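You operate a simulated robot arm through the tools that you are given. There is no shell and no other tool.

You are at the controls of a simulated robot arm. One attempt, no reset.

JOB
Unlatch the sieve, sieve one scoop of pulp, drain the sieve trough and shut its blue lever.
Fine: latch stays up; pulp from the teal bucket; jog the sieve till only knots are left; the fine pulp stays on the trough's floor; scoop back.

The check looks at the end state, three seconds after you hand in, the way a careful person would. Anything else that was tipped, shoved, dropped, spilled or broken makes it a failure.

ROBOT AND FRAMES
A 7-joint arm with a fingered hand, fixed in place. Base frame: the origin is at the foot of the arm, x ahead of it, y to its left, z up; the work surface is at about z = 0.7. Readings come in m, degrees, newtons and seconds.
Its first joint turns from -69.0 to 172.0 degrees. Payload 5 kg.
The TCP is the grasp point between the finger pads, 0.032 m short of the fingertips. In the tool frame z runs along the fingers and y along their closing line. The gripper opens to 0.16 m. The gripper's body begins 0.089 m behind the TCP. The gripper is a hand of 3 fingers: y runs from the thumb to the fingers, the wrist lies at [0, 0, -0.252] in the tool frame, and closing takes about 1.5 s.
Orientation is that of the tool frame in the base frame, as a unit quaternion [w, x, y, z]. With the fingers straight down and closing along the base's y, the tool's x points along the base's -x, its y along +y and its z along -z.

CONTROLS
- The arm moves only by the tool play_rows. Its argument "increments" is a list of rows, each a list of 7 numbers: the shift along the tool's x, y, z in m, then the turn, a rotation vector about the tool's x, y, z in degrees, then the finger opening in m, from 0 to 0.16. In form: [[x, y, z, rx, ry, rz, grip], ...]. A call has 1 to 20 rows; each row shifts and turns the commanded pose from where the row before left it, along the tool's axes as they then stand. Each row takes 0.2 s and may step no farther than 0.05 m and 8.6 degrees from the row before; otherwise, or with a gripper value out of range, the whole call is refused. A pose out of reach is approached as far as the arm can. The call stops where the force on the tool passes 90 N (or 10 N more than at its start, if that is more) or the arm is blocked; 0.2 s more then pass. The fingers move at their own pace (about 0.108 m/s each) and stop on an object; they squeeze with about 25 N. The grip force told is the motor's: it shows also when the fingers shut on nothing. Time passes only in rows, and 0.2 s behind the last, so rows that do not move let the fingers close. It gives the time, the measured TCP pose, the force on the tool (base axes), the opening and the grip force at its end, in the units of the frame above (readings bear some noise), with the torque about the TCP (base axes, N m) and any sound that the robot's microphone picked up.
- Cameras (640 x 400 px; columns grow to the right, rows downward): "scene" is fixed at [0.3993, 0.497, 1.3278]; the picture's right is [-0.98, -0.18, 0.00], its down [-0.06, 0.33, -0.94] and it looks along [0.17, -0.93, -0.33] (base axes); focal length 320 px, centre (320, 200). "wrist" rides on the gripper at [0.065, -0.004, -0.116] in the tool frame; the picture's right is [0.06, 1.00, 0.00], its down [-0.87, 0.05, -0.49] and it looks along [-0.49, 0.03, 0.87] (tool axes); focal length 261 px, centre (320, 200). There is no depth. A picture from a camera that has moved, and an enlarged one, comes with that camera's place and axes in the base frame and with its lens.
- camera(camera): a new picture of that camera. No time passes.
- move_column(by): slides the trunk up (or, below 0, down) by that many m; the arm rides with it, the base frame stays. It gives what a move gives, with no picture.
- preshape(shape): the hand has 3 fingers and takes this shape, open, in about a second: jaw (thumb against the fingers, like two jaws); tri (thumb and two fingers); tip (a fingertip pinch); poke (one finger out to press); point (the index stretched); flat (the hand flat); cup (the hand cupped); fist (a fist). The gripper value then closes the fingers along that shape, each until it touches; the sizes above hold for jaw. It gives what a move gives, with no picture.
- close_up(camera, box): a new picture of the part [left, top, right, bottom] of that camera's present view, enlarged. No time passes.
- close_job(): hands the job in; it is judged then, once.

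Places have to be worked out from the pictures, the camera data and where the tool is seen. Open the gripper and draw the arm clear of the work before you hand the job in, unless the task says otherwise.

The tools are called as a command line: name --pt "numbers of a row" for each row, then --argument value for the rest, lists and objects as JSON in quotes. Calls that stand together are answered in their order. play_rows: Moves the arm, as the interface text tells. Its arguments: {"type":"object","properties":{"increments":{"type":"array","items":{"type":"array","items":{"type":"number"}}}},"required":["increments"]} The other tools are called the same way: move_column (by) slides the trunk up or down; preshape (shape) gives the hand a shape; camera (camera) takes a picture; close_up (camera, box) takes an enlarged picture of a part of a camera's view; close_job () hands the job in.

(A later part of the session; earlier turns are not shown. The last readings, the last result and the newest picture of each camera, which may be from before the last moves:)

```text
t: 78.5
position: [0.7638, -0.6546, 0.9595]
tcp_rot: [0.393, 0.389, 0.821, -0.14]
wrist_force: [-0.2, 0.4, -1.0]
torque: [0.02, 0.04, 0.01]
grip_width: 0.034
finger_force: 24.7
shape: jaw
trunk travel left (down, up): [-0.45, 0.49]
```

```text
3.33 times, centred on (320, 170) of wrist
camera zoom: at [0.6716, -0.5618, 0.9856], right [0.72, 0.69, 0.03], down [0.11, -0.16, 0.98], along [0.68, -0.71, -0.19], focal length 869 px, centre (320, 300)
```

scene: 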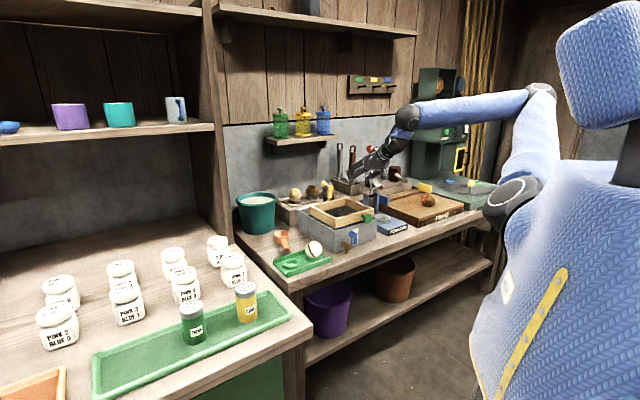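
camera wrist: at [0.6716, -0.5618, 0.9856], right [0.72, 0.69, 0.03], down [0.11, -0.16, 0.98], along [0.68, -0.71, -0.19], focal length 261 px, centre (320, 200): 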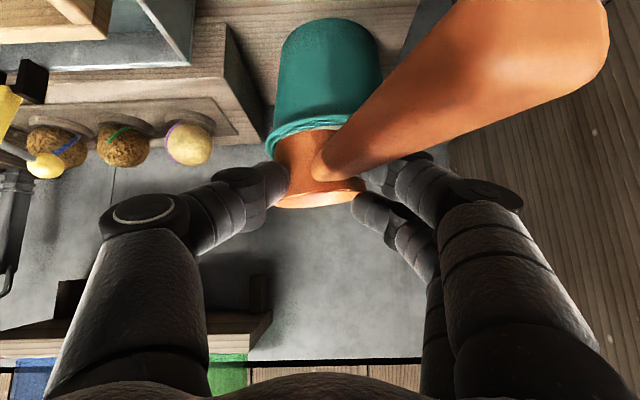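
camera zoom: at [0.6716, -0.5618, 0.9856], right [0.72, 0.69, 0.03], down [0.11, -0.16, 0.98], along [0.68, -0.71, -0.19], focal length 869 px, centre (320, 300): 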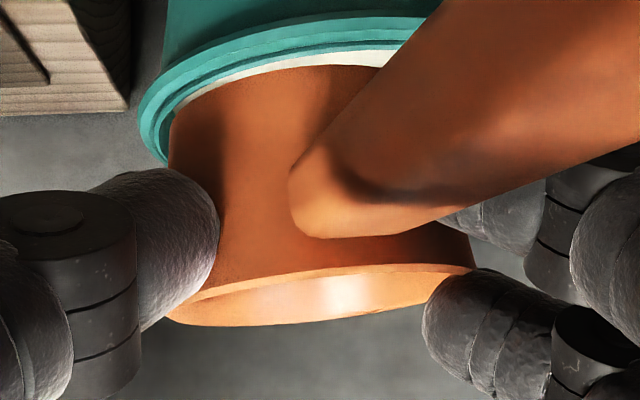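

The grip is solid. To clear the bucket rim with the handle, I enter with the handle side raised: I roll and pitch the hand, then move out over the bucket at a safe height.

play_rows --pt "0 0 0 -4.97 0.49 5.81 0.02" --pt "0 0 0 -4.97 0.49 5.81 0.02" --pt "0 0 0 -4.97 0.49 5.81 0.02" --pt "0 0 0 2.42 5.54 1.59 0.02" --pt "0 0 0 2.42 5.54 1.59 0.02" --pt "0 0 0 2.42 5.54 1.59 0.02" --pt "0 0 0 2.42 5.54 1.59 0.02" --pt "-0.0288 0.0072 0.0178 0 0 0 0.02" --pt "-0.0288 0.0072 0.0178 0 0 0 0.02" --pt "-0.0288 0.0072 0.0178 0 0 0 0.02" --pt "-0.0288 0.0072 0.0178 0 0 0 0.02" --pt "-0.0288 0.0072 0.0178 0 0 0 0.02" --pt "-0.0288 0.0072 0.0178 0 0 0 0.02" --pt "0 0 0 0 0 0 0.02"

camera --camera "wrist"

close_up --camera "scene" --box '[225, 150, 305, 210]'

```text
t: 81.5
position: [0.9105, -0.8009, 0.9398]
tcp_rot: [0.247, 0.52, 0.813, 0.081]
wrist_force: [-0.1, -0.2, -0.6]
torque: [-0.03, 0.01, -0.02]
grip_width: 0.0336
finger_force: 24.4
shape: jaw
trunk travel left (down, up): [-0.45, 0.49]
```

```text
taken
camera wrist: at [0.827, -0.7315, 1.0167], right [0.78, 0.5, 0.37], down [0.1, -0.68, 0.72], along [0.61, -0.53, -0.58], focal length 261 px, centre (320, 200)
```

wrist: 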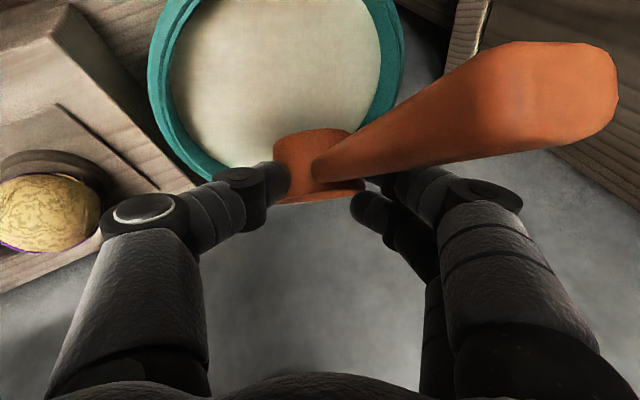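

```text
6.67 times, centred on (265, 180) of scene
camera zoom: at [0.3993, 0.497, 1.3278], right [-0.98, -0.18, 0.0], down [-0.06, 0.33, -0.94], along [0.17, -0.93, -0.33], focal length 2132 px, centre (687, 333)
```

zoom: 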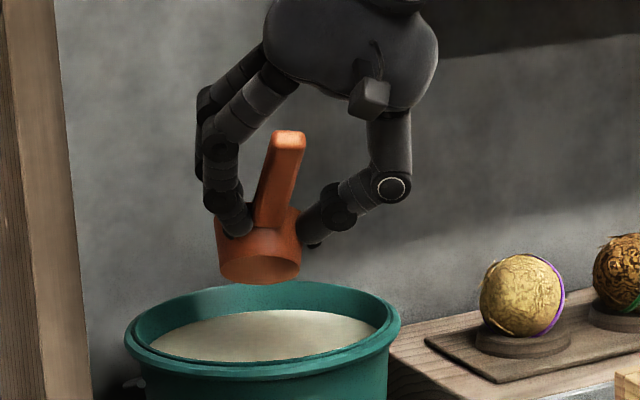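

close_up --camera "scene" --box '[250, 166, 274, 196]'

close_up --camera "wrist" --box '[240, 110, 400, 230]'

```text
13.33 times, centred on (262, 181) of scene
camera zoom: at [0.3993, 0.497, 1.3278], right [-0.98, -0.18, 0.0], down [-0.06, 0.33, -0.94], along [0.17, -0.93, -0.33], focal length 4265 px, centre (1093, 453)
```

zoom: 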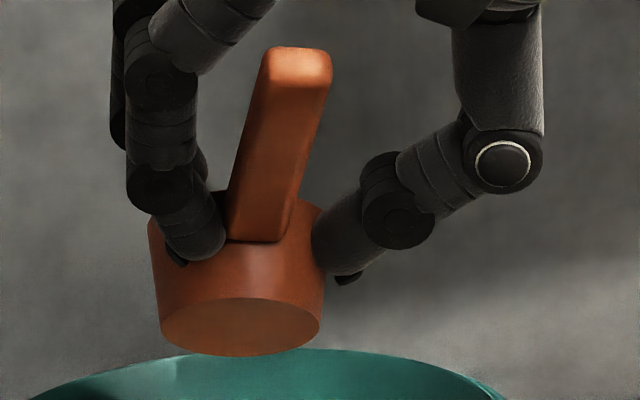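

```text
3.33 times, centred on (320, 170) of wrist
camera zoom: at [0.827, -0.7315, 1.0167], right [0.78, 0.5, 0.37], down [0.1, -0.68, 0.72], along [0.61, -0.53, -0.58], focal length 869 px, centre (320, 300)
```

zoom: 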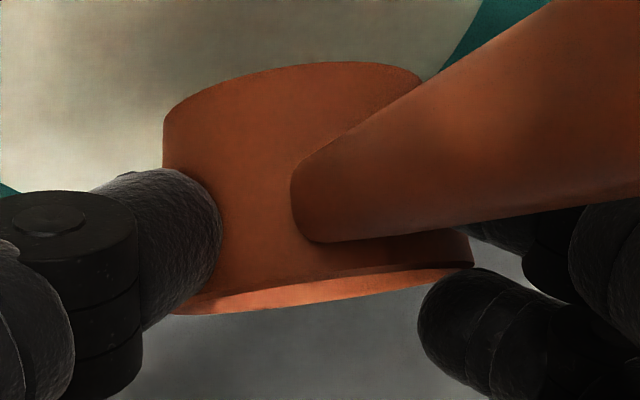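

The cup is tilted about 40° with the handle rising well clear of the rim, so there is room to dip straight down. I descend most of the way first.

play_rows --pt "0.0075 -0.0096 0.0218 0 0 0 0.02" --pt "0.0075 -0.0096 0.0218 0 0 0 0.02" --pt "0.0075 -0.0096 0.0218 0 0 0 0.02" --pt "0.0075 -0.0096 0.0218 0 0 0 0.02" --pt "0 0 0 0 0 0 0.02"

camera --camera "wrist"

close_up --camera "scene" --box '[225, 160, 305, 220]'

```text
t: 82.7
position: [0.9098, -0.8041, 0.8362]
tcp_rot: [0.248, 0.52, 0.814, 0.08]
wrist_force: [9.4, 4.0, -3.2]
torque: [0.06, -0.09, -0.06]
grip_width: 0.0321
finger_force: 24.6
shape: jaw
trunk travel left (down, up): [-0.45, 0.49]
```

```text
taken
camera wrist: at [0.8264, -0.7348, 0.9137], right [0.78, 0.5, 0.37], down [0.1, -0.68, 0.72], along [0.61, -0.53, -0.59], focal length 261 px, centre (320, 200)
```

wrist: 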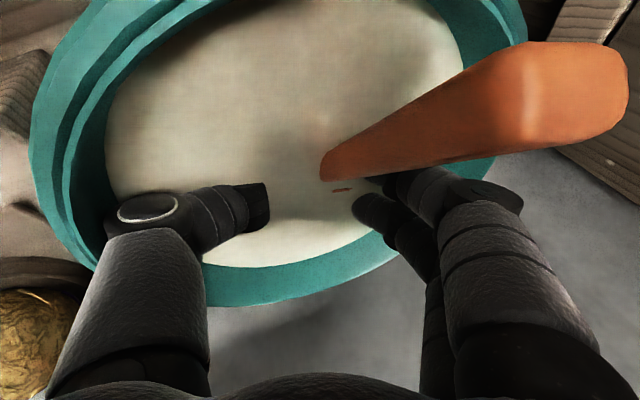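

```text
6.67 times, centred on (265, 190) of scene
camera zoom: at [0.3993, 0.497, 1.3278], right [-0.98, -0.18, 0.0], down [-0.06, 0.33, -0.94], along [0.17, -0.93, -0.33], focal length 2132 px, centre (687, 267)
```

zoom: 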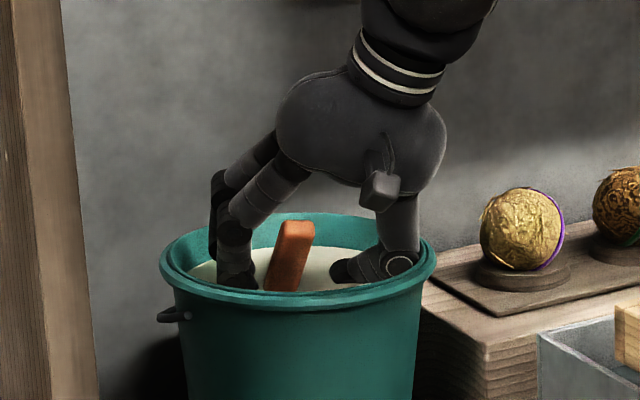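

The thumb knuckle has nudged the bucket about 2 cm, which I'll have to correct later. The cup is submerged; I shift slightly off that wall and a bit deeper.

play_rows --pt "0.0023 0.0053 0.0016 0 0 0 0.02" --pt "0.0042 0.0006 0.012 0 0 0 0.02" --pt "0 0 0 0 0 0 0.02"

camera --camera "wrist"

close_up --camera "scene" --box '[225, 160, 305, 220]'

```text
t: 83.5
position: [0.9178, -0.7987, 0.8278]
tcp_rot: [0.248, 0.519, 0.814, 0.08]
wrist_force: [-5.1, 1.9, -0.9]
torque: [0.07, 0.18, -0.06]
grip_width: 0.0293
finger_force: 25.2
shape: jaw
trunk travel left (down, up): [-0.45, 0.49]
```

```text
taken
camera wrist: at [0.835, -0.7282, 0.9053], right [0.78, 0.5, 0.37], down [0.1, -0.68, 0.72], along [0.61, -0.53, -0.58], focal length 261 px, centre (320, 200)
```

wrist: 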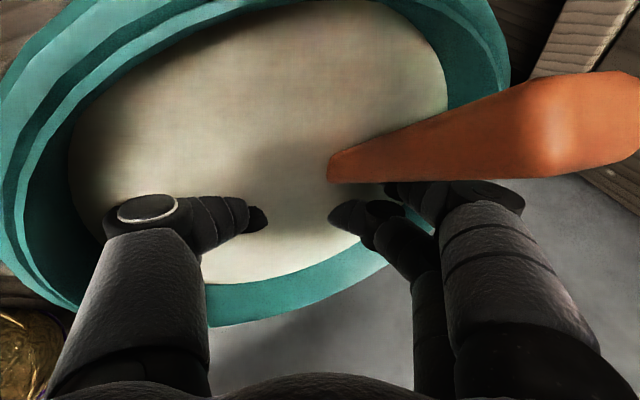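

```text
6.67 times, centred on (265, 190) of scene
camera zoom: at [0.3993, 0.497, 1.3278], right [-0.98, -0.18, 0.0], down [-0.06, 0.33, -0.94], along [0.17, -0.93, -0.33], focal length 2132 px, centre (687, 267)
```

zoom: 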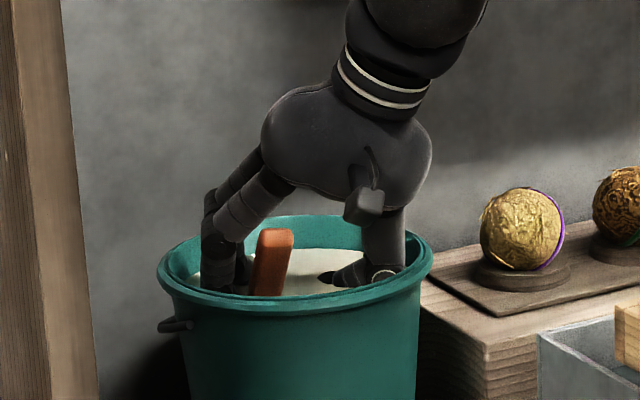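

play_rows --pt "-0.0005 0.0005 -0.0011 -0.05 -5.48 -2.45 0.02" --pt "-0.0005 0.0005 -0.0011 -0.05 -5.48 -2.45 0.02" --pt "-0.0005 0.0005 -0.0011 -0.05 -5.48 -2.45 0.02" --pt "-0.005 0.0022 -0.0058 -0.05 -5.48 -2.45 0.02" --pt "-0.005 0.0022 -0.0058 -0.05 -5.48 -2.45 0.02" --pt "0 0 0 0 0 0 0.02"

camera --camera "wrist"

close_up --camera "scene" --box '[225, 160, 305, 220]'

```text
t: 84.9
position: [0.9182, -0.7985, 0.8477]
tcp_rot: [0.443, 0.434, 0.782, -0.07]
wrist_force: [-5.8, 4.3, -1.6]
torque: [0.15, 0.25, 0.06]
grip_width: 0.0287
finger_force: 25.0
shape: jaw
trunk travel left (down, up): [-0.45, 0.49]
```

```text
taken
camera wrist: at [0.8256, -0.7033, 0.8671], right [0.72, 0.65, 0.23], down [-0.07, -0.26, 0.96], along [0.69, -0.71, -0.14], focal length 261 px, centre (320, 200)
```

wrist: 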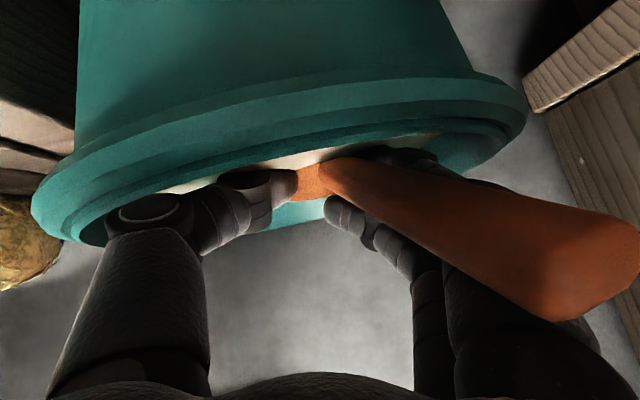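

```text
6.67 times, centred on (265, 190) of scene
camera zoom: at [0.3993, 0.497, 1.3278], right [-0.98, -0.18, 0.0], down [-0.06, 0.33, -0.94], along [0.17, -0.93, -0.33], focal length 2132 px, centre (687, 267)
```

zoom: 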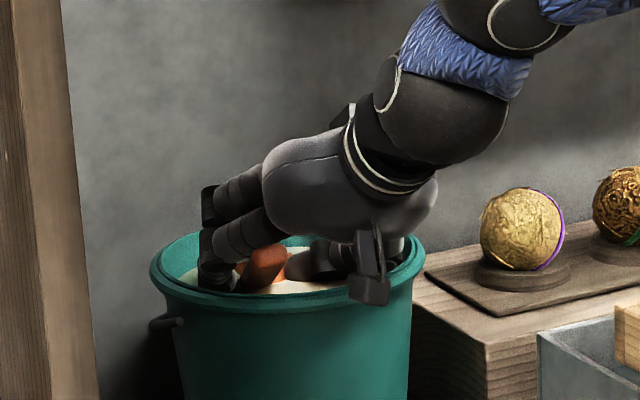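

play_rows --pt "-0.0078 0.0018 -0.006 -0.05 -5.48 -2.45 0.02" --pt "-0.0085 0.0018 -0.0055 0 0 0 0.02" --pt "-0.0085 0.0018 -0.0055 0 0 0 0.02" --pt "-0.0085 0.0018 -0.0055 0 0 0 0.02" --pt "0 0 0 0 0 0 0.02"

camera --camera "wrist"

close_up --camera "scene" --box '[225, 160, 305, 220]'

```text
t: 86.1
position: [0.9146, -0.8014, 0.8878]
tcp_rot: [0.477, 0.414, 0.769, -0.1]
wrist_force: [-0.4, 0.3, -1.1]
torque: [0.0, 0.07, 0.01]
grip_width: 0.0283
finger_force: 24.8
shape: jaw
trunk travel left (down, up): [-0.45, 0.49]
```

```text
taken
camera wrist: at [0.8226, -0.7051, 0.8942], right [0.72, 0.67, 0.19], down [-0.1, -0.17, 0.98], along [0.69, -0.72, -0.05], focal length 261 px, centre (320, 200)
```

wrist: 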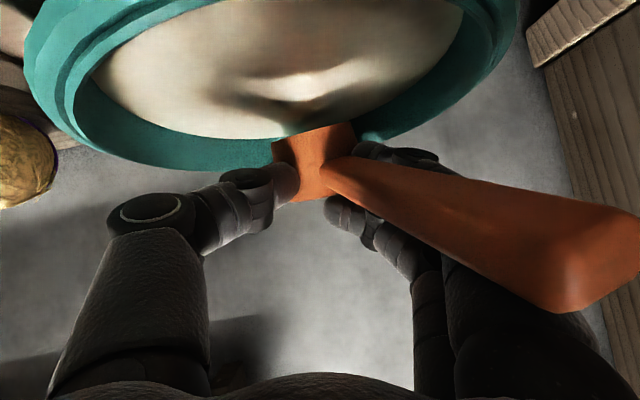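

```text
6.67 times, centred on (265, 190) of scene
camera zoom: at [0.3993, 0.497, 1.3278], right [-0.98, -0.18, 0.0], down [-0.06, 0.33, -0.94], along [0.17, -0.93, -0.33], focal length 2132 px, centre (687, 267)
```

zoom: 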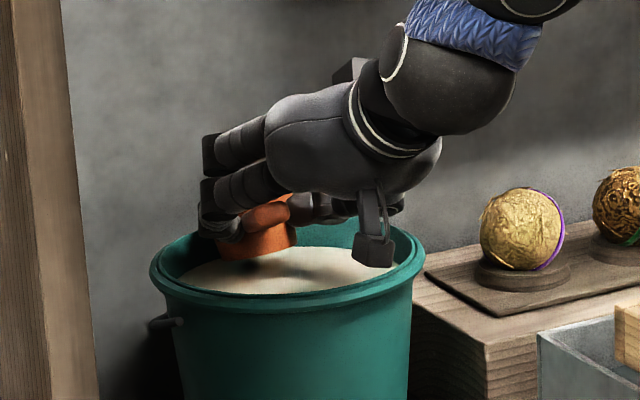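

close_up --camera "scene" --box '[246, 180, 278, 204]'

close_up --camera "wrist" --box '[210, 50, 410, 220]'

```text
16.00 times, centred on (262, 192) of scene
camera zoom: at [0.3993, 0.497, 1.3278], right [-0.98, -0.18, 0.0], down [-0.06, 0.33, -0.94], along [0.17, -0.93, -0.33], focal length 5118 px, centre (1248, 328)
```

zoom: 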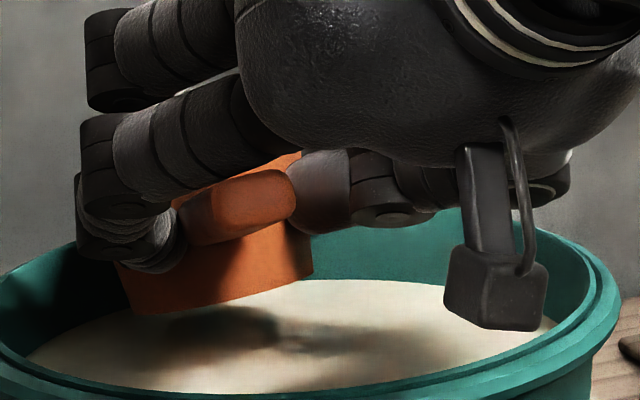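

```text
2.35 times, centred on (310, 135) of wrist
camera zoom: at [0.8226, -0.7051, 0.8942], right [0.72, 0.67, 0.19], down [-0.1, -0.17, 0.98], along [0.69, -0.72, -0.05], focal length 613 px, centre (344, 353)
```

zoom: 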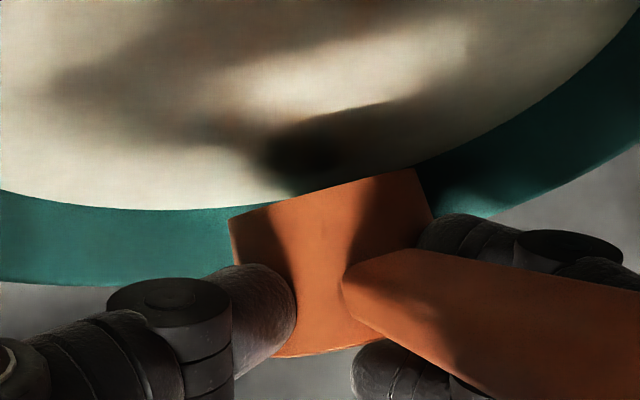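

play_rows --pt "-0.0175 0.0036 -0.009 0 -4 -1.8 0.02" --pt "-0.0175 0.0036 -0.009 0 0 0 0.02" --pt "-0.0175 0.0036 -0.009 0 0 0 0.02" --pt "-0.0175 0.0036 -0.009 0 0 0 0.02" --pt "-0.0175 0.0036 -0.009 0 0 0 0.02" --pt "0 0 0 0 0 0 0.02"

camera --camera "wrist"

close_up --camera "scene" --box '[225, 150, 305, 210]'

close_up --camera "scene" --box '[246, 166, 278, 190]'

```text
t: 87.5
position: [0.916, -0.8062, 0.9886]
tcp_rot: [0.502, 0.397, 0.758, -0.121]
wrist_force: [0.4, 0.2, -2.1]
torque: [0.03, 0.01, 0.0]
grip_width: 0.028
finger_force: 24.8
shape: jaw
trunk travel left (down, up): [-0.45, 0.49]
```

```text
taken
camera wrist: at [0.8222, -0.7104, 0.9862], right [0.71, 0.68, 0.16], down [-0.13, -0.1, 0.99], along [0.69, -0.72, 0.02], focal length 261 px, centre (320, 200)
```

wrist: 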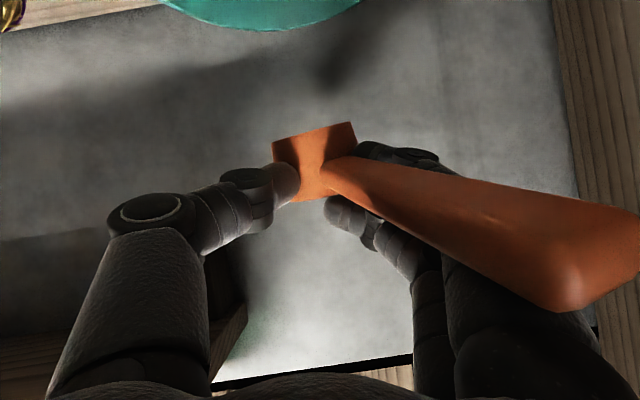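

```text
6.67 times, centred on (265, 180) of scene
camera zoom: at [0.3993, 0.497, 1.3278], right [-0.98, -0.18, 0.0], down [-0.06, 0.33, -0.94], along [0.17, -0.93, -0.33], focal length 2132 px, centre (687, 333)
```

zoom: 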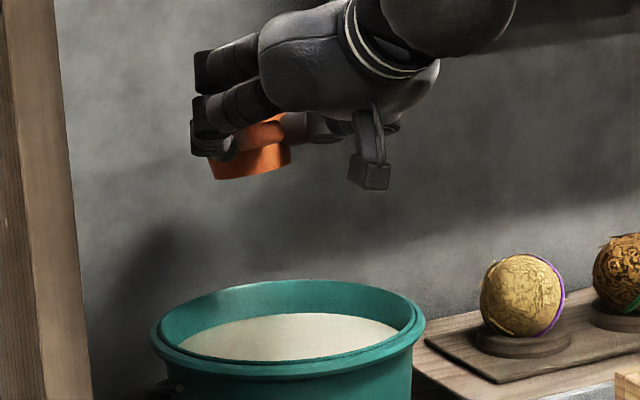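

```text
16.00 times, centred on (262, 178) of scene
camera zoom: at [0.3993, 0.497, 1.3278], right [-0.98, -0.18, 0.0], down [-0.06, 0.33, -0.94], along [0.17, -0.93, -0.33], focal length 5118 px, centre (1248, 552)
```

zoom: 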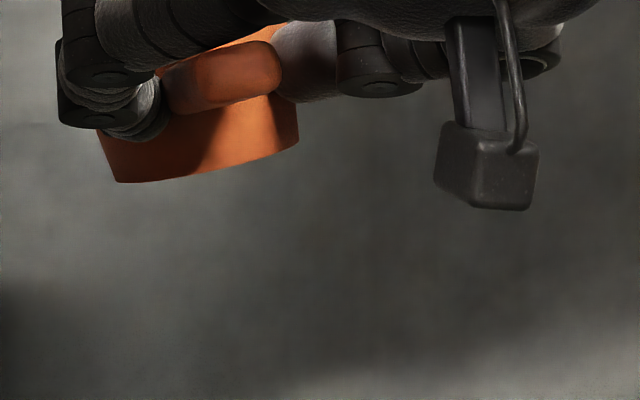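

The cup is still nose-down by about 20°. I tip it up to level while still over the bucket and look for pulp inside.

play_rows --pt "0 0 0 -1.42 -6.5 -0.39 0.02" --pt "0 0 0 -1.42 -6.5 -0.39 0.02" --pt "0 0 0 -1.42 -6.5 -0.39 0.02" --pt "0 0 0 0 0 0 0.02"

camera --camera "wrist"

close_up --camera "scene" --box '[240, 156, 280, 186]'

```text
t: 88.5
position: [0.9145, -0.8046, 0.9894]
tcp_rot: [0.636, 0.347, 0.67, -0.164]
wrist_force: [0.5, -0.1, -1.2]
torque: [-0.01, 0.0, -0.01]
grip_width: 0.0281
finger_force: 25.4
shape: jaw
trunk travel left (down, up): [-0.45, 0.49]
```

```text
taken
camera wrist: at [0.8285, -0.716, 0.9413], right [0.67, 0.72, 0.16], down [-0.37, 0.14, 0.92], along [0.64, -0.68, 0.36], focal length 261 px, centre (320, 200)
```

wrist: 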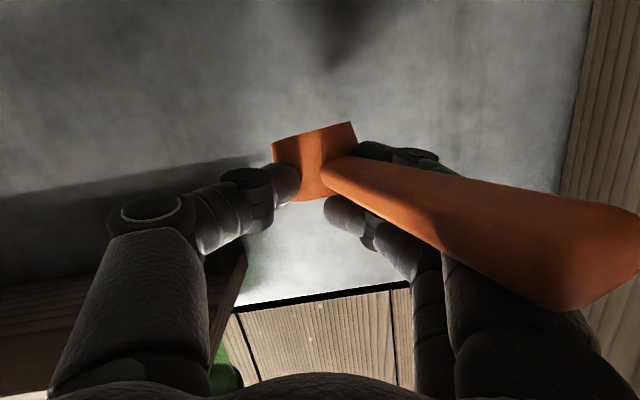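

```text
13.33 times, centred on (260, 171) of scene
camera zoom: at [0.3993, 0.497, 1.3278], right [-0.98, -0.18, 0.0], down [-0.06, 0.33, -0.94], along [0.17, -0.93, -0.33], focal length 4265 px, centre (1120, 587)
```

zoom: 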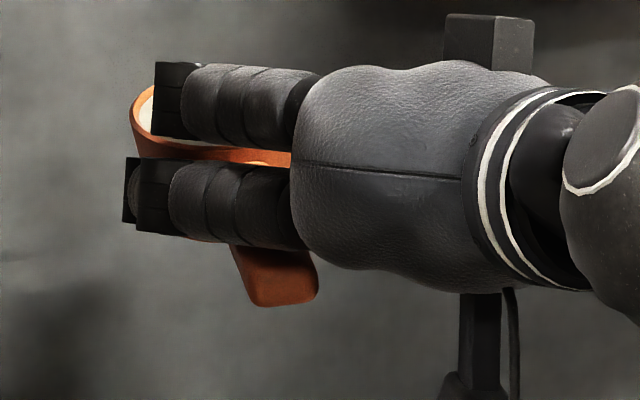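

There is white pulp in the cup and it's level. I carry it gently over the middle of the sieve.

play_rows --pt "0.0003 -0.005 -0.0075 0 0 0 0.02" --pt "0.0006 -0.011 -0.0165 0 0 0 0.02" --pt "0.00085 -0.0156 -0.0234 0 0 0 0.02" --pt "0.00085 -0.0156 -0.0234 0 0 0 0.02" --pt "0.00085 -0.0156 -0.0234 0 0 0 0.02" --pt "0.00085 -0.0156 -0.0234 0 0 0 0.02" --pt "0.00085 -0.0156 -0.0234 0 0 0 0.02" --pt "0.00085 -0.0156 -0.0234 0 0 0 0.02" --pt "0.00085 -0.0156 -0.0234 0 0 0 0.02" --pt "0.00085 -0.0156 -0.0234 0 0 0 0.02" --pt "0.00085 -0.0156 -0.0234 0 0 0 0.02" --pt "0.00085 -0.0156 -0.0234 0 0 0 0.02" --pt "0.00085 -0.0156 -0.0234 0 0 0 0.02" --pt "0.0008 -0.0145 -0.022 0 0 0 0.02" --pt "0.0006 -0.011 -0.0165 0 0 0 0.02" --pt "0.0003 -0.005 -0.0075 0 0 0 0.02" --pt "0 0 0 0 0 0 0.02"

camera --camera "wrist"

close_up --camera "scene" --box '[285, 140, 405, 230]'

close_up --camera "scene" --box '[225, 160, 305, 220]'

```text
t: 92.1
position: [0.5265, -0.7408, 0.9765]
tcp_rot: [0.636, 0.344, 0.67, -0.163]
wrist_force: [-0.1, 0.3, -1.4]
torque: [0.02, 0.09, 0.04]
grip_width: 0.0274
finger_force: 24.6
shape: jaw
trunk travel left (down, up): [-0.45, 0.49]
```

```text
taken
camera wrist: at [0.4405, -0.6524, 0.9269], right [0.67, 0.72, 0.16], down [-0.37, 0.14, 0.92], along [0.64, -0.68, 0.36], focal length 261 px, centre (320, 200)
```

wrist: 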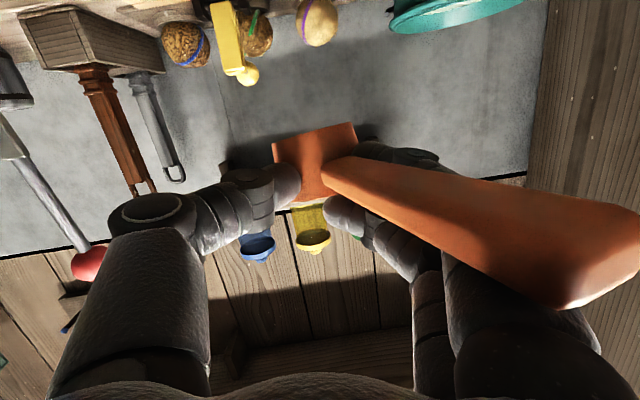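

```text
4.44 times, centred on (345, 185) of scene
camera zoom: at [0.3993, 0.497, 1.3278], right [-0.98, -0.18, 0.0], down [-0.06, 0.33, -0.94], along [0.17, -0.93, -0.33], focal length 1422 px, centre (209, 267)
```

zoom: 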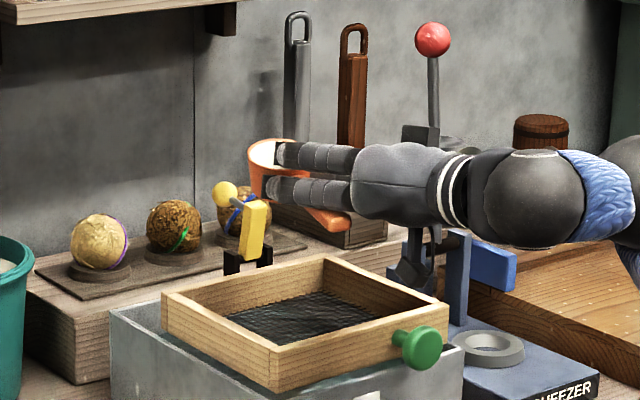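

```text
6.67 times, centred on (265, 190) of scene
camera zoom: at [0.3993, 0.497, 1.3278], right [-0.98, -0.18, 0.0], down [-0.06, 0.33, -0.94], along [0.17, -0.93, -0.33], focal length 2132 px, centre (687, 267)
```

zoom: 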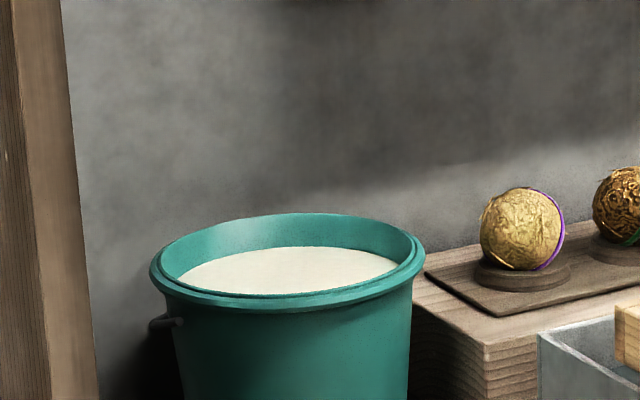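

play_rows --pt "0.011 -0.0027 0.005 0 0 0 0.02" --pt "0.011 -0.0027 0.005 0 0 0 0.02" --pt "0.011 -0.0027 0.005 0 0 0 0.02" --pt "0 0 0 0 0 8 0.02" --pt "0 0 0 0 0 8 0.02" --pt "0 0 0 0 0 8 0.02" --pt "0 0 0 0 0 8 0.02" --pt "0 0 0 0 0 8 0.02" --pt "0 0 0 0 0 0 0.02"

camera --camera "wrist"

close_up --camera "scene" --box '[285, 140, 405, 230]'

```text
t: 94.1
position: [0.5342, -0.7492, 0.9391]
tcp_rot: [0.654, 0.554, 0.511, 0.065]
wrist_force: [0.1, 0.5, -2.0]
torque: [0.0, 0.06, 0.02]
grip_width: 0.0279
finger_force: 24.9
shape: jaw
trunk travel left (down, up): [-0.45, 0.49]
```

```text
taken
camera wrist: at [0.4758, -0.6324, 0.9124], right [0.51, 0.42, 0.75], down [-0.74, -0.22, 0.63], along [0.43, -0.88, 0.2], focal length 261 px, centre (320, 200)
```

wrist: 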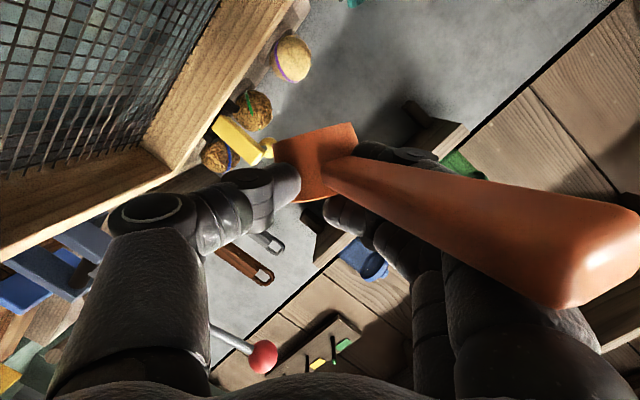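

```text
4.44 times, centred on (345, 185) of scene
camera zoom: at [0.3993, 0.497, 1.3278], right [-0.98, -0.18, 0.0], down [-0.06, 0.33, -0.94], along [0.17, -0.93, -0.33], focal length 1422 px, centre (209, 267)
```

zoom: 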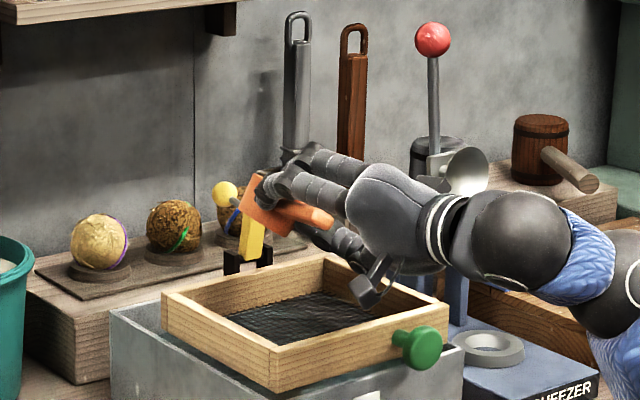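

play_rows --pt "0 0 0 0 0 8 0.02" --pt "0 0 0 0 0 8 0.02" --pt "0 0 0 0 0 8 0.02" --pt "0 0 0 0 0 0 0.02"

close_up --camera "scene" --box '[285, 140, 405, 230]'

camera --camera "wrist"

```text
t: 95.1
position: [0.5344, -0.7481, 0.939]
tcp_rot: [0.626, 0.648, 0.385, 0.199]
wrist_force: [-0.7, -0.5, -1.7]
torque: [-0.01, 0.04, -0.01]
grip_width: 0.028
finger_force: 24.8
shape: jaw
trunk travel left (down, up): [-0.45, 0.49]
```

```text
4.44 times, centred on (345, 185) of scene
camera zoom: at [0.3993, 0.497, 1.3278], right [-0.98, -0.18, 0.0], down [-0.06, 0.33, -0.94], along [0.17, -0.93, -0.33], focal length 1422 px, centre (209, 267)
```

zoom: 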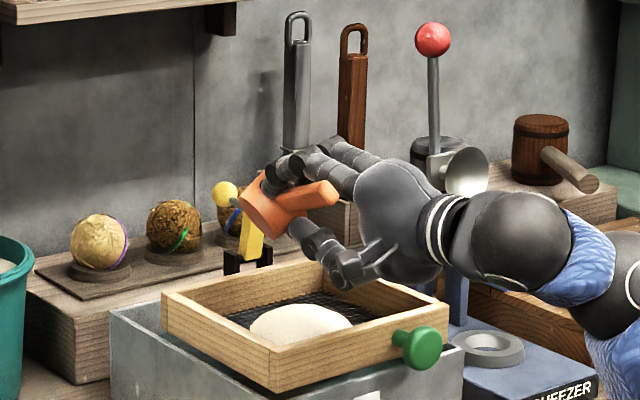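

```text
taken
camera wrist: at [0.4867, -0.6246, 0.9358], right [0.29, 0.13, 0.95], down [-0.89, -0.32, 0.31], along [0.35, -0.94, 0.02], focal length 261 px, centre (320, 200)
```

wrist: 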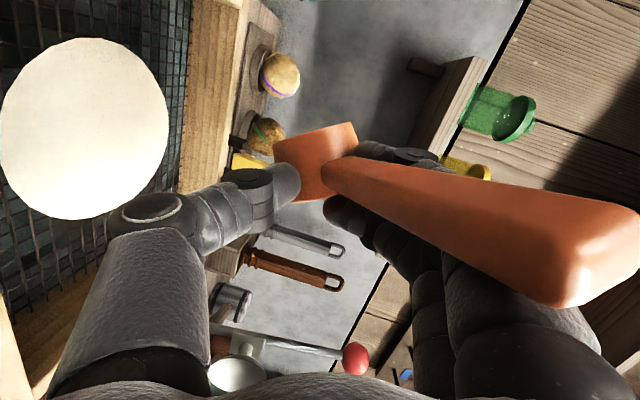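

The pulp dropped as a mound onto the sieve mesh. I roll back upright and look at the sieve.

play_rows --pt "0 0 0 0 0 -8 0.02" --pt "0 0 0 0 0 -8 0.02" --pt "0 0 0 0 0 -8 0.02" --pt "0 0 0 0 0 -8 0.02" --pt "0 0 0 0 0 -8 0.02" --pt "0 0 0 0 0 -8 0.02" --pt "0 0 0 0 0 -8 0.02" --pt "0 0 0 0 0 -8 0.02" --pt "-0.03 0.007 -0.004 0 0 0 0.02" --pt "-0.03 0.007 -0.004 0 0 0 0.02" --pt "0 0 0 0 0 0 0.02"

close_up --camera "scene" --box '[285, 130, 405, 240]'

close_up --camera "scene" --box '[320, 155, 352, 179]'

camera --camera "wrist"

```text
t: 97.5
position: [0.5352, -0.7488, 1.0008]
tcp_rot: [0.636, 0.345, 0.671, -0.163]
wrist_force: [-0.3, -0.2, -1.2]
torque: [0.04, 0.0, 0.01]
grip_width: 0.0279
finger_force: 25.3
shape: jaw
trunk travel left (down, up): [-0.45, 0.49]
```

```text
3.64 times, centred on (345, 185) of scene
camera zoom: at [0.3993, 0.497, 1.3278], right [-0.98, -0.18, 0.0], down [-0.06, 0.33, -0.94], along [0.17, -0.93, -0.33], focal length 1163 px, centre (229, 254)
```

zoom: 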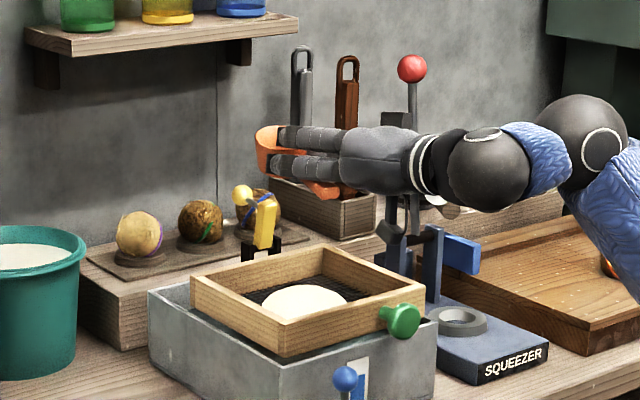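

```text
16.00 times, centred on (336, 167) of scene
camera zoom: at [0.3993, 0.497, 1.3278], right [-0.98, -0.18, 0.0], down [-0.06, 0.33, -0.94], along [0.17, -0.93, -0.33], focal length 5118 px, centre (64, 728)
```

zoom: 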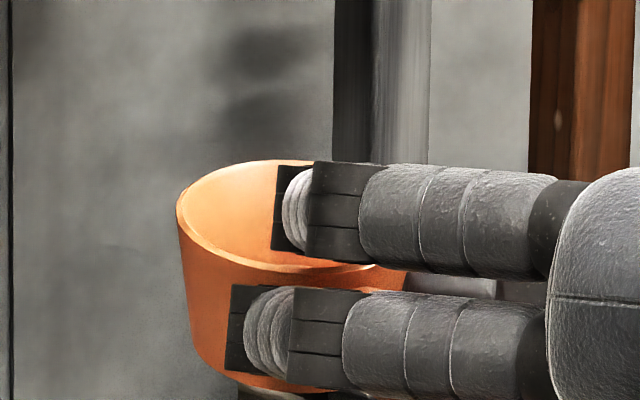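

```text
taken
camera wrist: at [0.4482, -0.6588, 0.9535], right [0.67, 0.72, 0.16], down [-0.37, 0.14, 0.92], along [0.64, -0.68, 0.36], focal length 261 px, centre (320, 200)
```

wrist: 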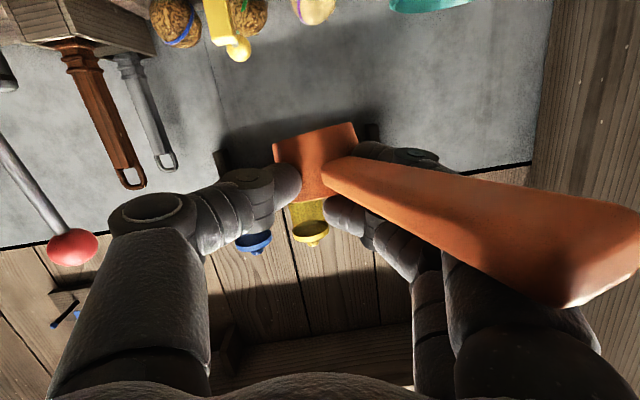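

Scoop emptied. Now I carry it back to its place: move left over the table, turn and tilt the hand for placing.

play_rows --pt "0.0067 0.0326 0.0055 0 0 0 0.02" --pt "0.0067 0.0326 0.0055 0 0 0 0.02" --pt "0.0067 0.0326 0.0055 0 0 0 0.02" --pt "0.0067 0.0326 0.0055 0 0 0 0.02" --pt "0.0067 0.0326 0.0055 0 0 0 0.02" --pt "0.0067 0.0326 0.0055 0 0 0 0.02" --pt "0 0 0 4.83 -1.11 0.69 0.02" --pt "0 0 0 4.83 -1.11 0.69 0.02" --pt "0 0 0 1.79 7.8 0 0.02" --pt "0 0 0 1.79 7.8 0 0.02" --pt "0 0 0 1.79 7.8 0 0.02" --pt "0 0 0 1.79 7.8 0 0.02" --pt "0 0 0 0 0 0 0.02"

camera --camera "wrist"

close_up --camera "scene" --box '[235, 160, 345, 240]'

```text
t: 98.6
position: [0.603, -0.6689, 0.8645]
tcp_rot: [0.567, 0.455, 0.683, -0.076]
wrist_force: [3.5, 4.1, 20.8]
torque: [-0.15, 0.51, -0.09]
grip_width: 0.0248
finger_force: 24.6
shape: jaw
out of reach, approached as far as the arm can: row 4
trunk travel left (down, up): [-0.45, 0.49]
stopped in row 5: the force on the tool passed its limit at 201 N (the readings are from after the stop); the commanded pose is now the measured one
```

```text
taken
camera wrist: at [0.5215, -0.5648, 0.8484], right [0.71, 0.61, 0.36], down [-0.36, -0.13, 0.93], along [0.61, -0.78, 0.12], focal length 261 px, centre (320, 200)
```

wrist: 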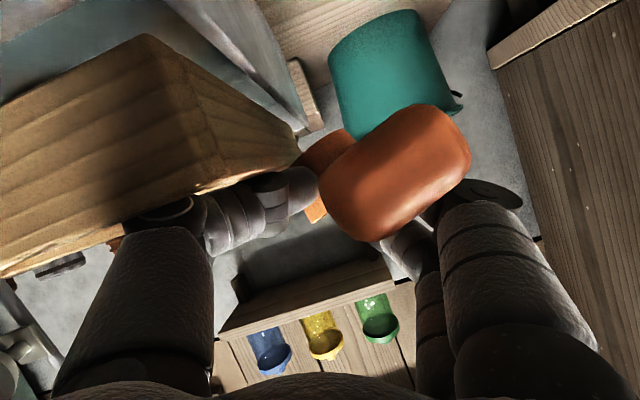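

```text
5.00 times, centred on (290, 200) of scene
camera zoom: at [0.3993, 0.497, 1.3278], right [-0.98, -0.18, 0.0], down [-0.06, 0.33, -0.94], along [0.17, -0.93, -0.33], focal length 1599 px, centre (470, 200)
```

zoom: 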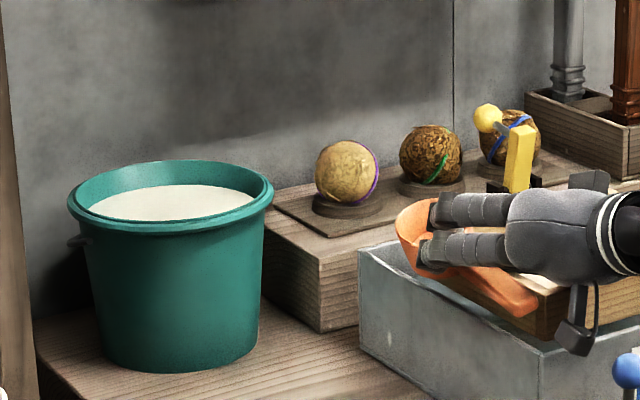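

A reach limit dropped the arm onto the sieve frame. I lift straight up in small steps and check for damage.

play_rows --pt "-0.0127 0.0062 -0.0052 0 0 0 0.02" --pt "-0.0127 0.0062 -0.0052 0 0 0 0.02" --pt "0 0 0 0 0 0 0.02"

camera --camera "wrist"

close_up --camera "scene" --box '[280, 150, 420, 250]'

```text
t: 99.6
position: [0.622, -0.669, 0.9753]
tcp_rot: [0.615, 0.459, 0.64, -0.042]
wrist_force: [-0.1, 0.5, -1.0]
torque: [0.0, 0.07, -0.03]
grip_width: 0.0249
finger_force: 25.1
shape: jaw
trunk travel left (down, up): [-0.45, 0.49]
stopped in row 3: the arm was blocked; the commanded pose is now the measured one
```

```text
taken
camera wrist: at [0.5426, -0.5658, 0.9469], right [0.65, 0.61, 0.46], down [-0.49, -0.13, 0.86], along [0.58, -0.78, 0.21], focal length 261 px, centre (320, 200)
```

wrist: 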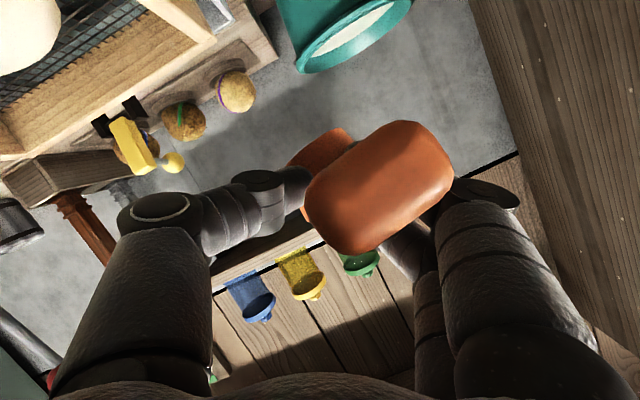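

```text
4.00 times, centred on (350, 200) of scene
camera zoom: at [0.3993, 0.497, 1.3278], right [-0.98, -0.18, 0.0], down [-0.06, 0.33, -0.94], along [0.17, -0.93, -0.33], focal length 1279 px, centre (200, 200)
```

zoom: 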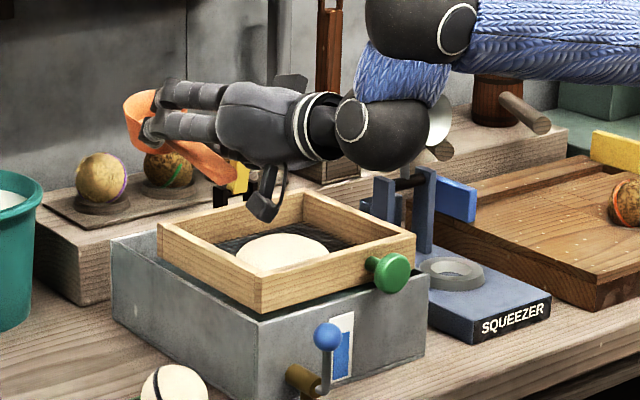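

play_rows --pt "0 0 0 3.53 6.01 0.64 0.02" --pt "0 0 0 3.53 6.01 0.64 0.02" --pt "0 0 0 0 0 0 0.02"

camera --camera "wrist"

close_up --camera "scene" --box '[280, 140, 380, 220]'

```text
t: 100.4
position: [0.6018, -0.6847, 0.963]
tcp_rot: [0.547, 0.488, 0.68, -0.024]
wrist_force: [-0.1, 0.8, -2.0]
torque: [0.02, 0.01, -0.01]
grip_width: 0.0251
finger_force: 25.1
shape: jaw
out of reach, approached as far as the arm can: row 1, 2
trunk travel left (down, up): [-0.45, 0.49]
```

```text
taken
camera wrist: at [0.5192, -0.5804, 0.9572], right [0.69, 0.56, 0.45], down [-0.38, -0.25, 0.89], along [0.61, -0.79, 0.04], focal length 261 px, centre (320, 200)
```

wrist: 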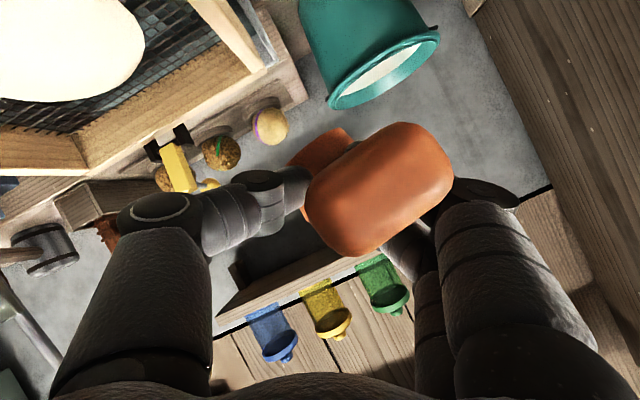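

```text
5.00 times, centred on (330, 180) of scene
camera zoom: at [0.3993, 0.497, 1.3278], right [-0.98, -0.18, 0.0], down [-0.06, 0.33, -0.94], along [0.17, -0.93, -0.33], focal length 1599 px, centre (270, 300)
```

zoom: 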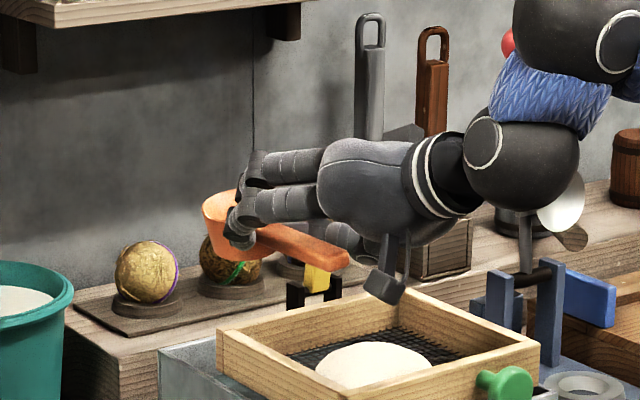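

play_rows --pt "0 0 0 0 0 -7 0.02" --pt "0 0 0 0 0 -7 0.02" --pt "0 0 0 0 0 -7 0.02" --pt "0 0 0 0 0 0 0.02"

camera --camera "wrist"

```text
t: 101.4
position: [0.601, -0.6865, 0.9629]
tcp_rot: [0.532, 0.358, 0.758, -0.124]
wrist_force: [-0.5, 0.1, -0.9]
torque: [0.05, 0.06, 0.03]
grip_width: 0.0253
finger_force: 25.1
shape: jaw
trunk travel left (down, up): [-0.45, 0.49]
```

```text
taken
camera wrist: at [0.5027, -0.5971, 0.9497], right [0.66, 0.74, 0.14], down [-0.16, -0.04, 0.99], along [0.73, -0.67, 0.1], focal length 261 px, centre (320, 200)
```

wrist: 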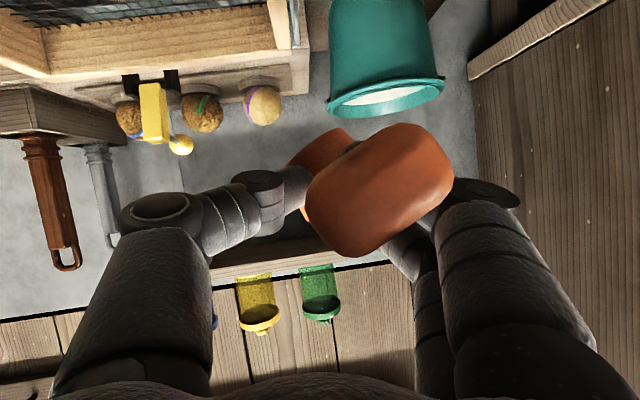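

play_rows --pt "-0.007 0.0218 0.0173 0 0 0 0.02" --pt "-0.007 0.0218 0.0173 0 0 0 0.02" --pt "-0.007 0.0218 0.0173 0 0 0 0.02" --pt "-0.007 0.0218 0.0173 0 0 0 0.02" --pt "-0.007 0.0218 0.0173 0 0 0 0.02" --pt "0 0 0 0 0 0 0.02"

camera --camera "wrist"

close_up --camera "scene" --box '[250, 140, 350, 220]'

```text
t: 102.8
position: [0.744, -0.6706, 0.9793]
tcp_rot: [0.532, 0.359, 0.757, -0.127]
wrist_force: [0.6, 0.2, -0.3]
torque: [0.05, 0.05, -0.01]
grip_width: 0.0252
finger_force: 24.8
shape: jaw
trunk travel left (down, up): [-0.45, 0.49]
```

```text
taken
camera wrist: at [0.6461, -0.5813, 0.9673], right [0.67, 0.73, 0.13], down [-0.16, -0.04, 0.99], along [0.73, -0.68, 0.09], focal length 261 px, centre (320, 200)
```

wrist: 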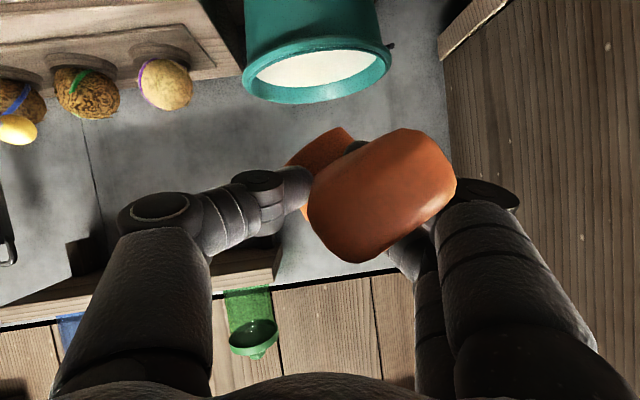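

```text
5.00 times, centred on (300, 180) of scene
camera zoom: at [0.3993, 0.497, 1.3278], right [-0.98, -0.18, 0.0], down [-0.06, 0.33, -0.94], along [0.17, -0.93, -0.33], focal length 1599 px, centre (420, 300)
```

zoom: 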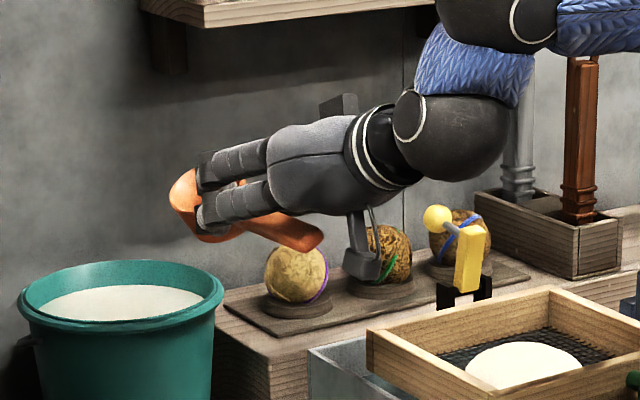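

Stable again, and the scoop is held with its handle pointing back toward the camera. I turn the heading toward -60° and lower the tilt for placing.

play_rows --pt "0 0 0 1.68 7.82 0 0.02" --pt "0 0 0 1.68 7.82 0 0.02" --pt "0 0 0 6.2 -1.34 4.1 0.02" --pt "0 0 0 6.2 -1.34 4.1 0.02" --pt "0 0 0 6.2 -1.34 4.1 0.02" --pt "0 0 0 0 0 0 0.02"

camera --camera "wrist"

close_up --camera "scene" --box '[250, 150, 330, 210]'

```text
t: 104.2
position: [0.7437, -0.6721, 0.9793]
tcp_rot: [0.381, 0.531, 0.731, -0.198]
wrist_force: [0.6, 0.1, -1.0]
torque: [0.02, -0.01, 0.02]
grip_width: 0.0249
finger_force: 24.9
shape: jaw
trunk travel left (down, up): [-0.45, 0.49]
```

```text
taken
camera wrist: at [0.6886, -0.5524, 1.0017], right [0.92, 0.39, 0.07], down [0.01, -0.18, 0.98], along [0.4, -0.9, -0.17], focal length 261 px, centre (320, 200)
```

wrist: 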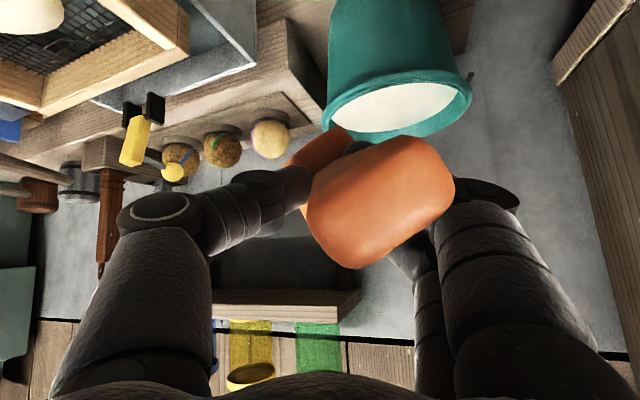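

```text
6.67 times, centred on (290, 180) of scene
camera zoom: at [0.3993, 0.497, 1.3278], right [-0.98, -0.18, 0.0], down [-0.06, 0.33, -0.94], along [0.17, -0.93, -0.33], focal length 2132 px, centre (520, 333)
```

zoom: 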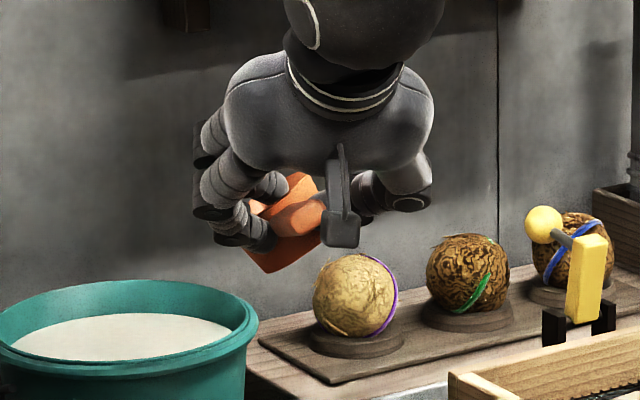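

close_up --camera "scene" --box '[272, 170, 304, 194]'

close_up --camera "wrist" --box '[260, 100, 480, 280]'

```text
16.00 times, centred on (288, 182) of scene
camera zoom: at [0.3993, 0.497, 1.3278], right [-0.98, -0.18, 0.0], down [-0.06, 0.33, -0.94], along [0.17, -0.93, -0.33], focal length 5118 px, centre (832, 488)
```

zoom: 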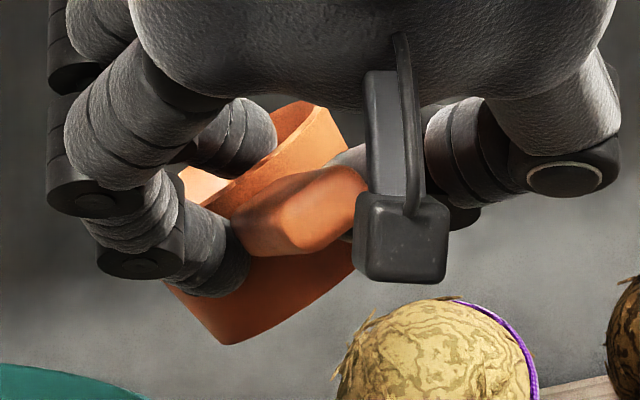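

```text
2.22 times, centred on (370, 190) of wrist
camera zoom: at [0.6886, -0.5524, 1.0017], right [0.92, 0.39, 0.07], down [0.01, -0.18, 0.98], along [0.4, -0.9, -0.17], focal length 579 px, centre (209, 222)
```

zoom: 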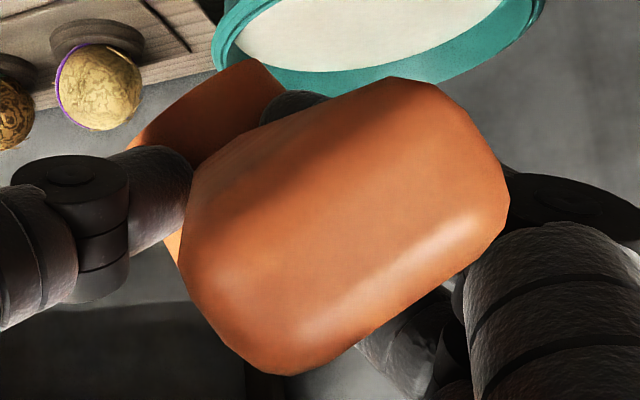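

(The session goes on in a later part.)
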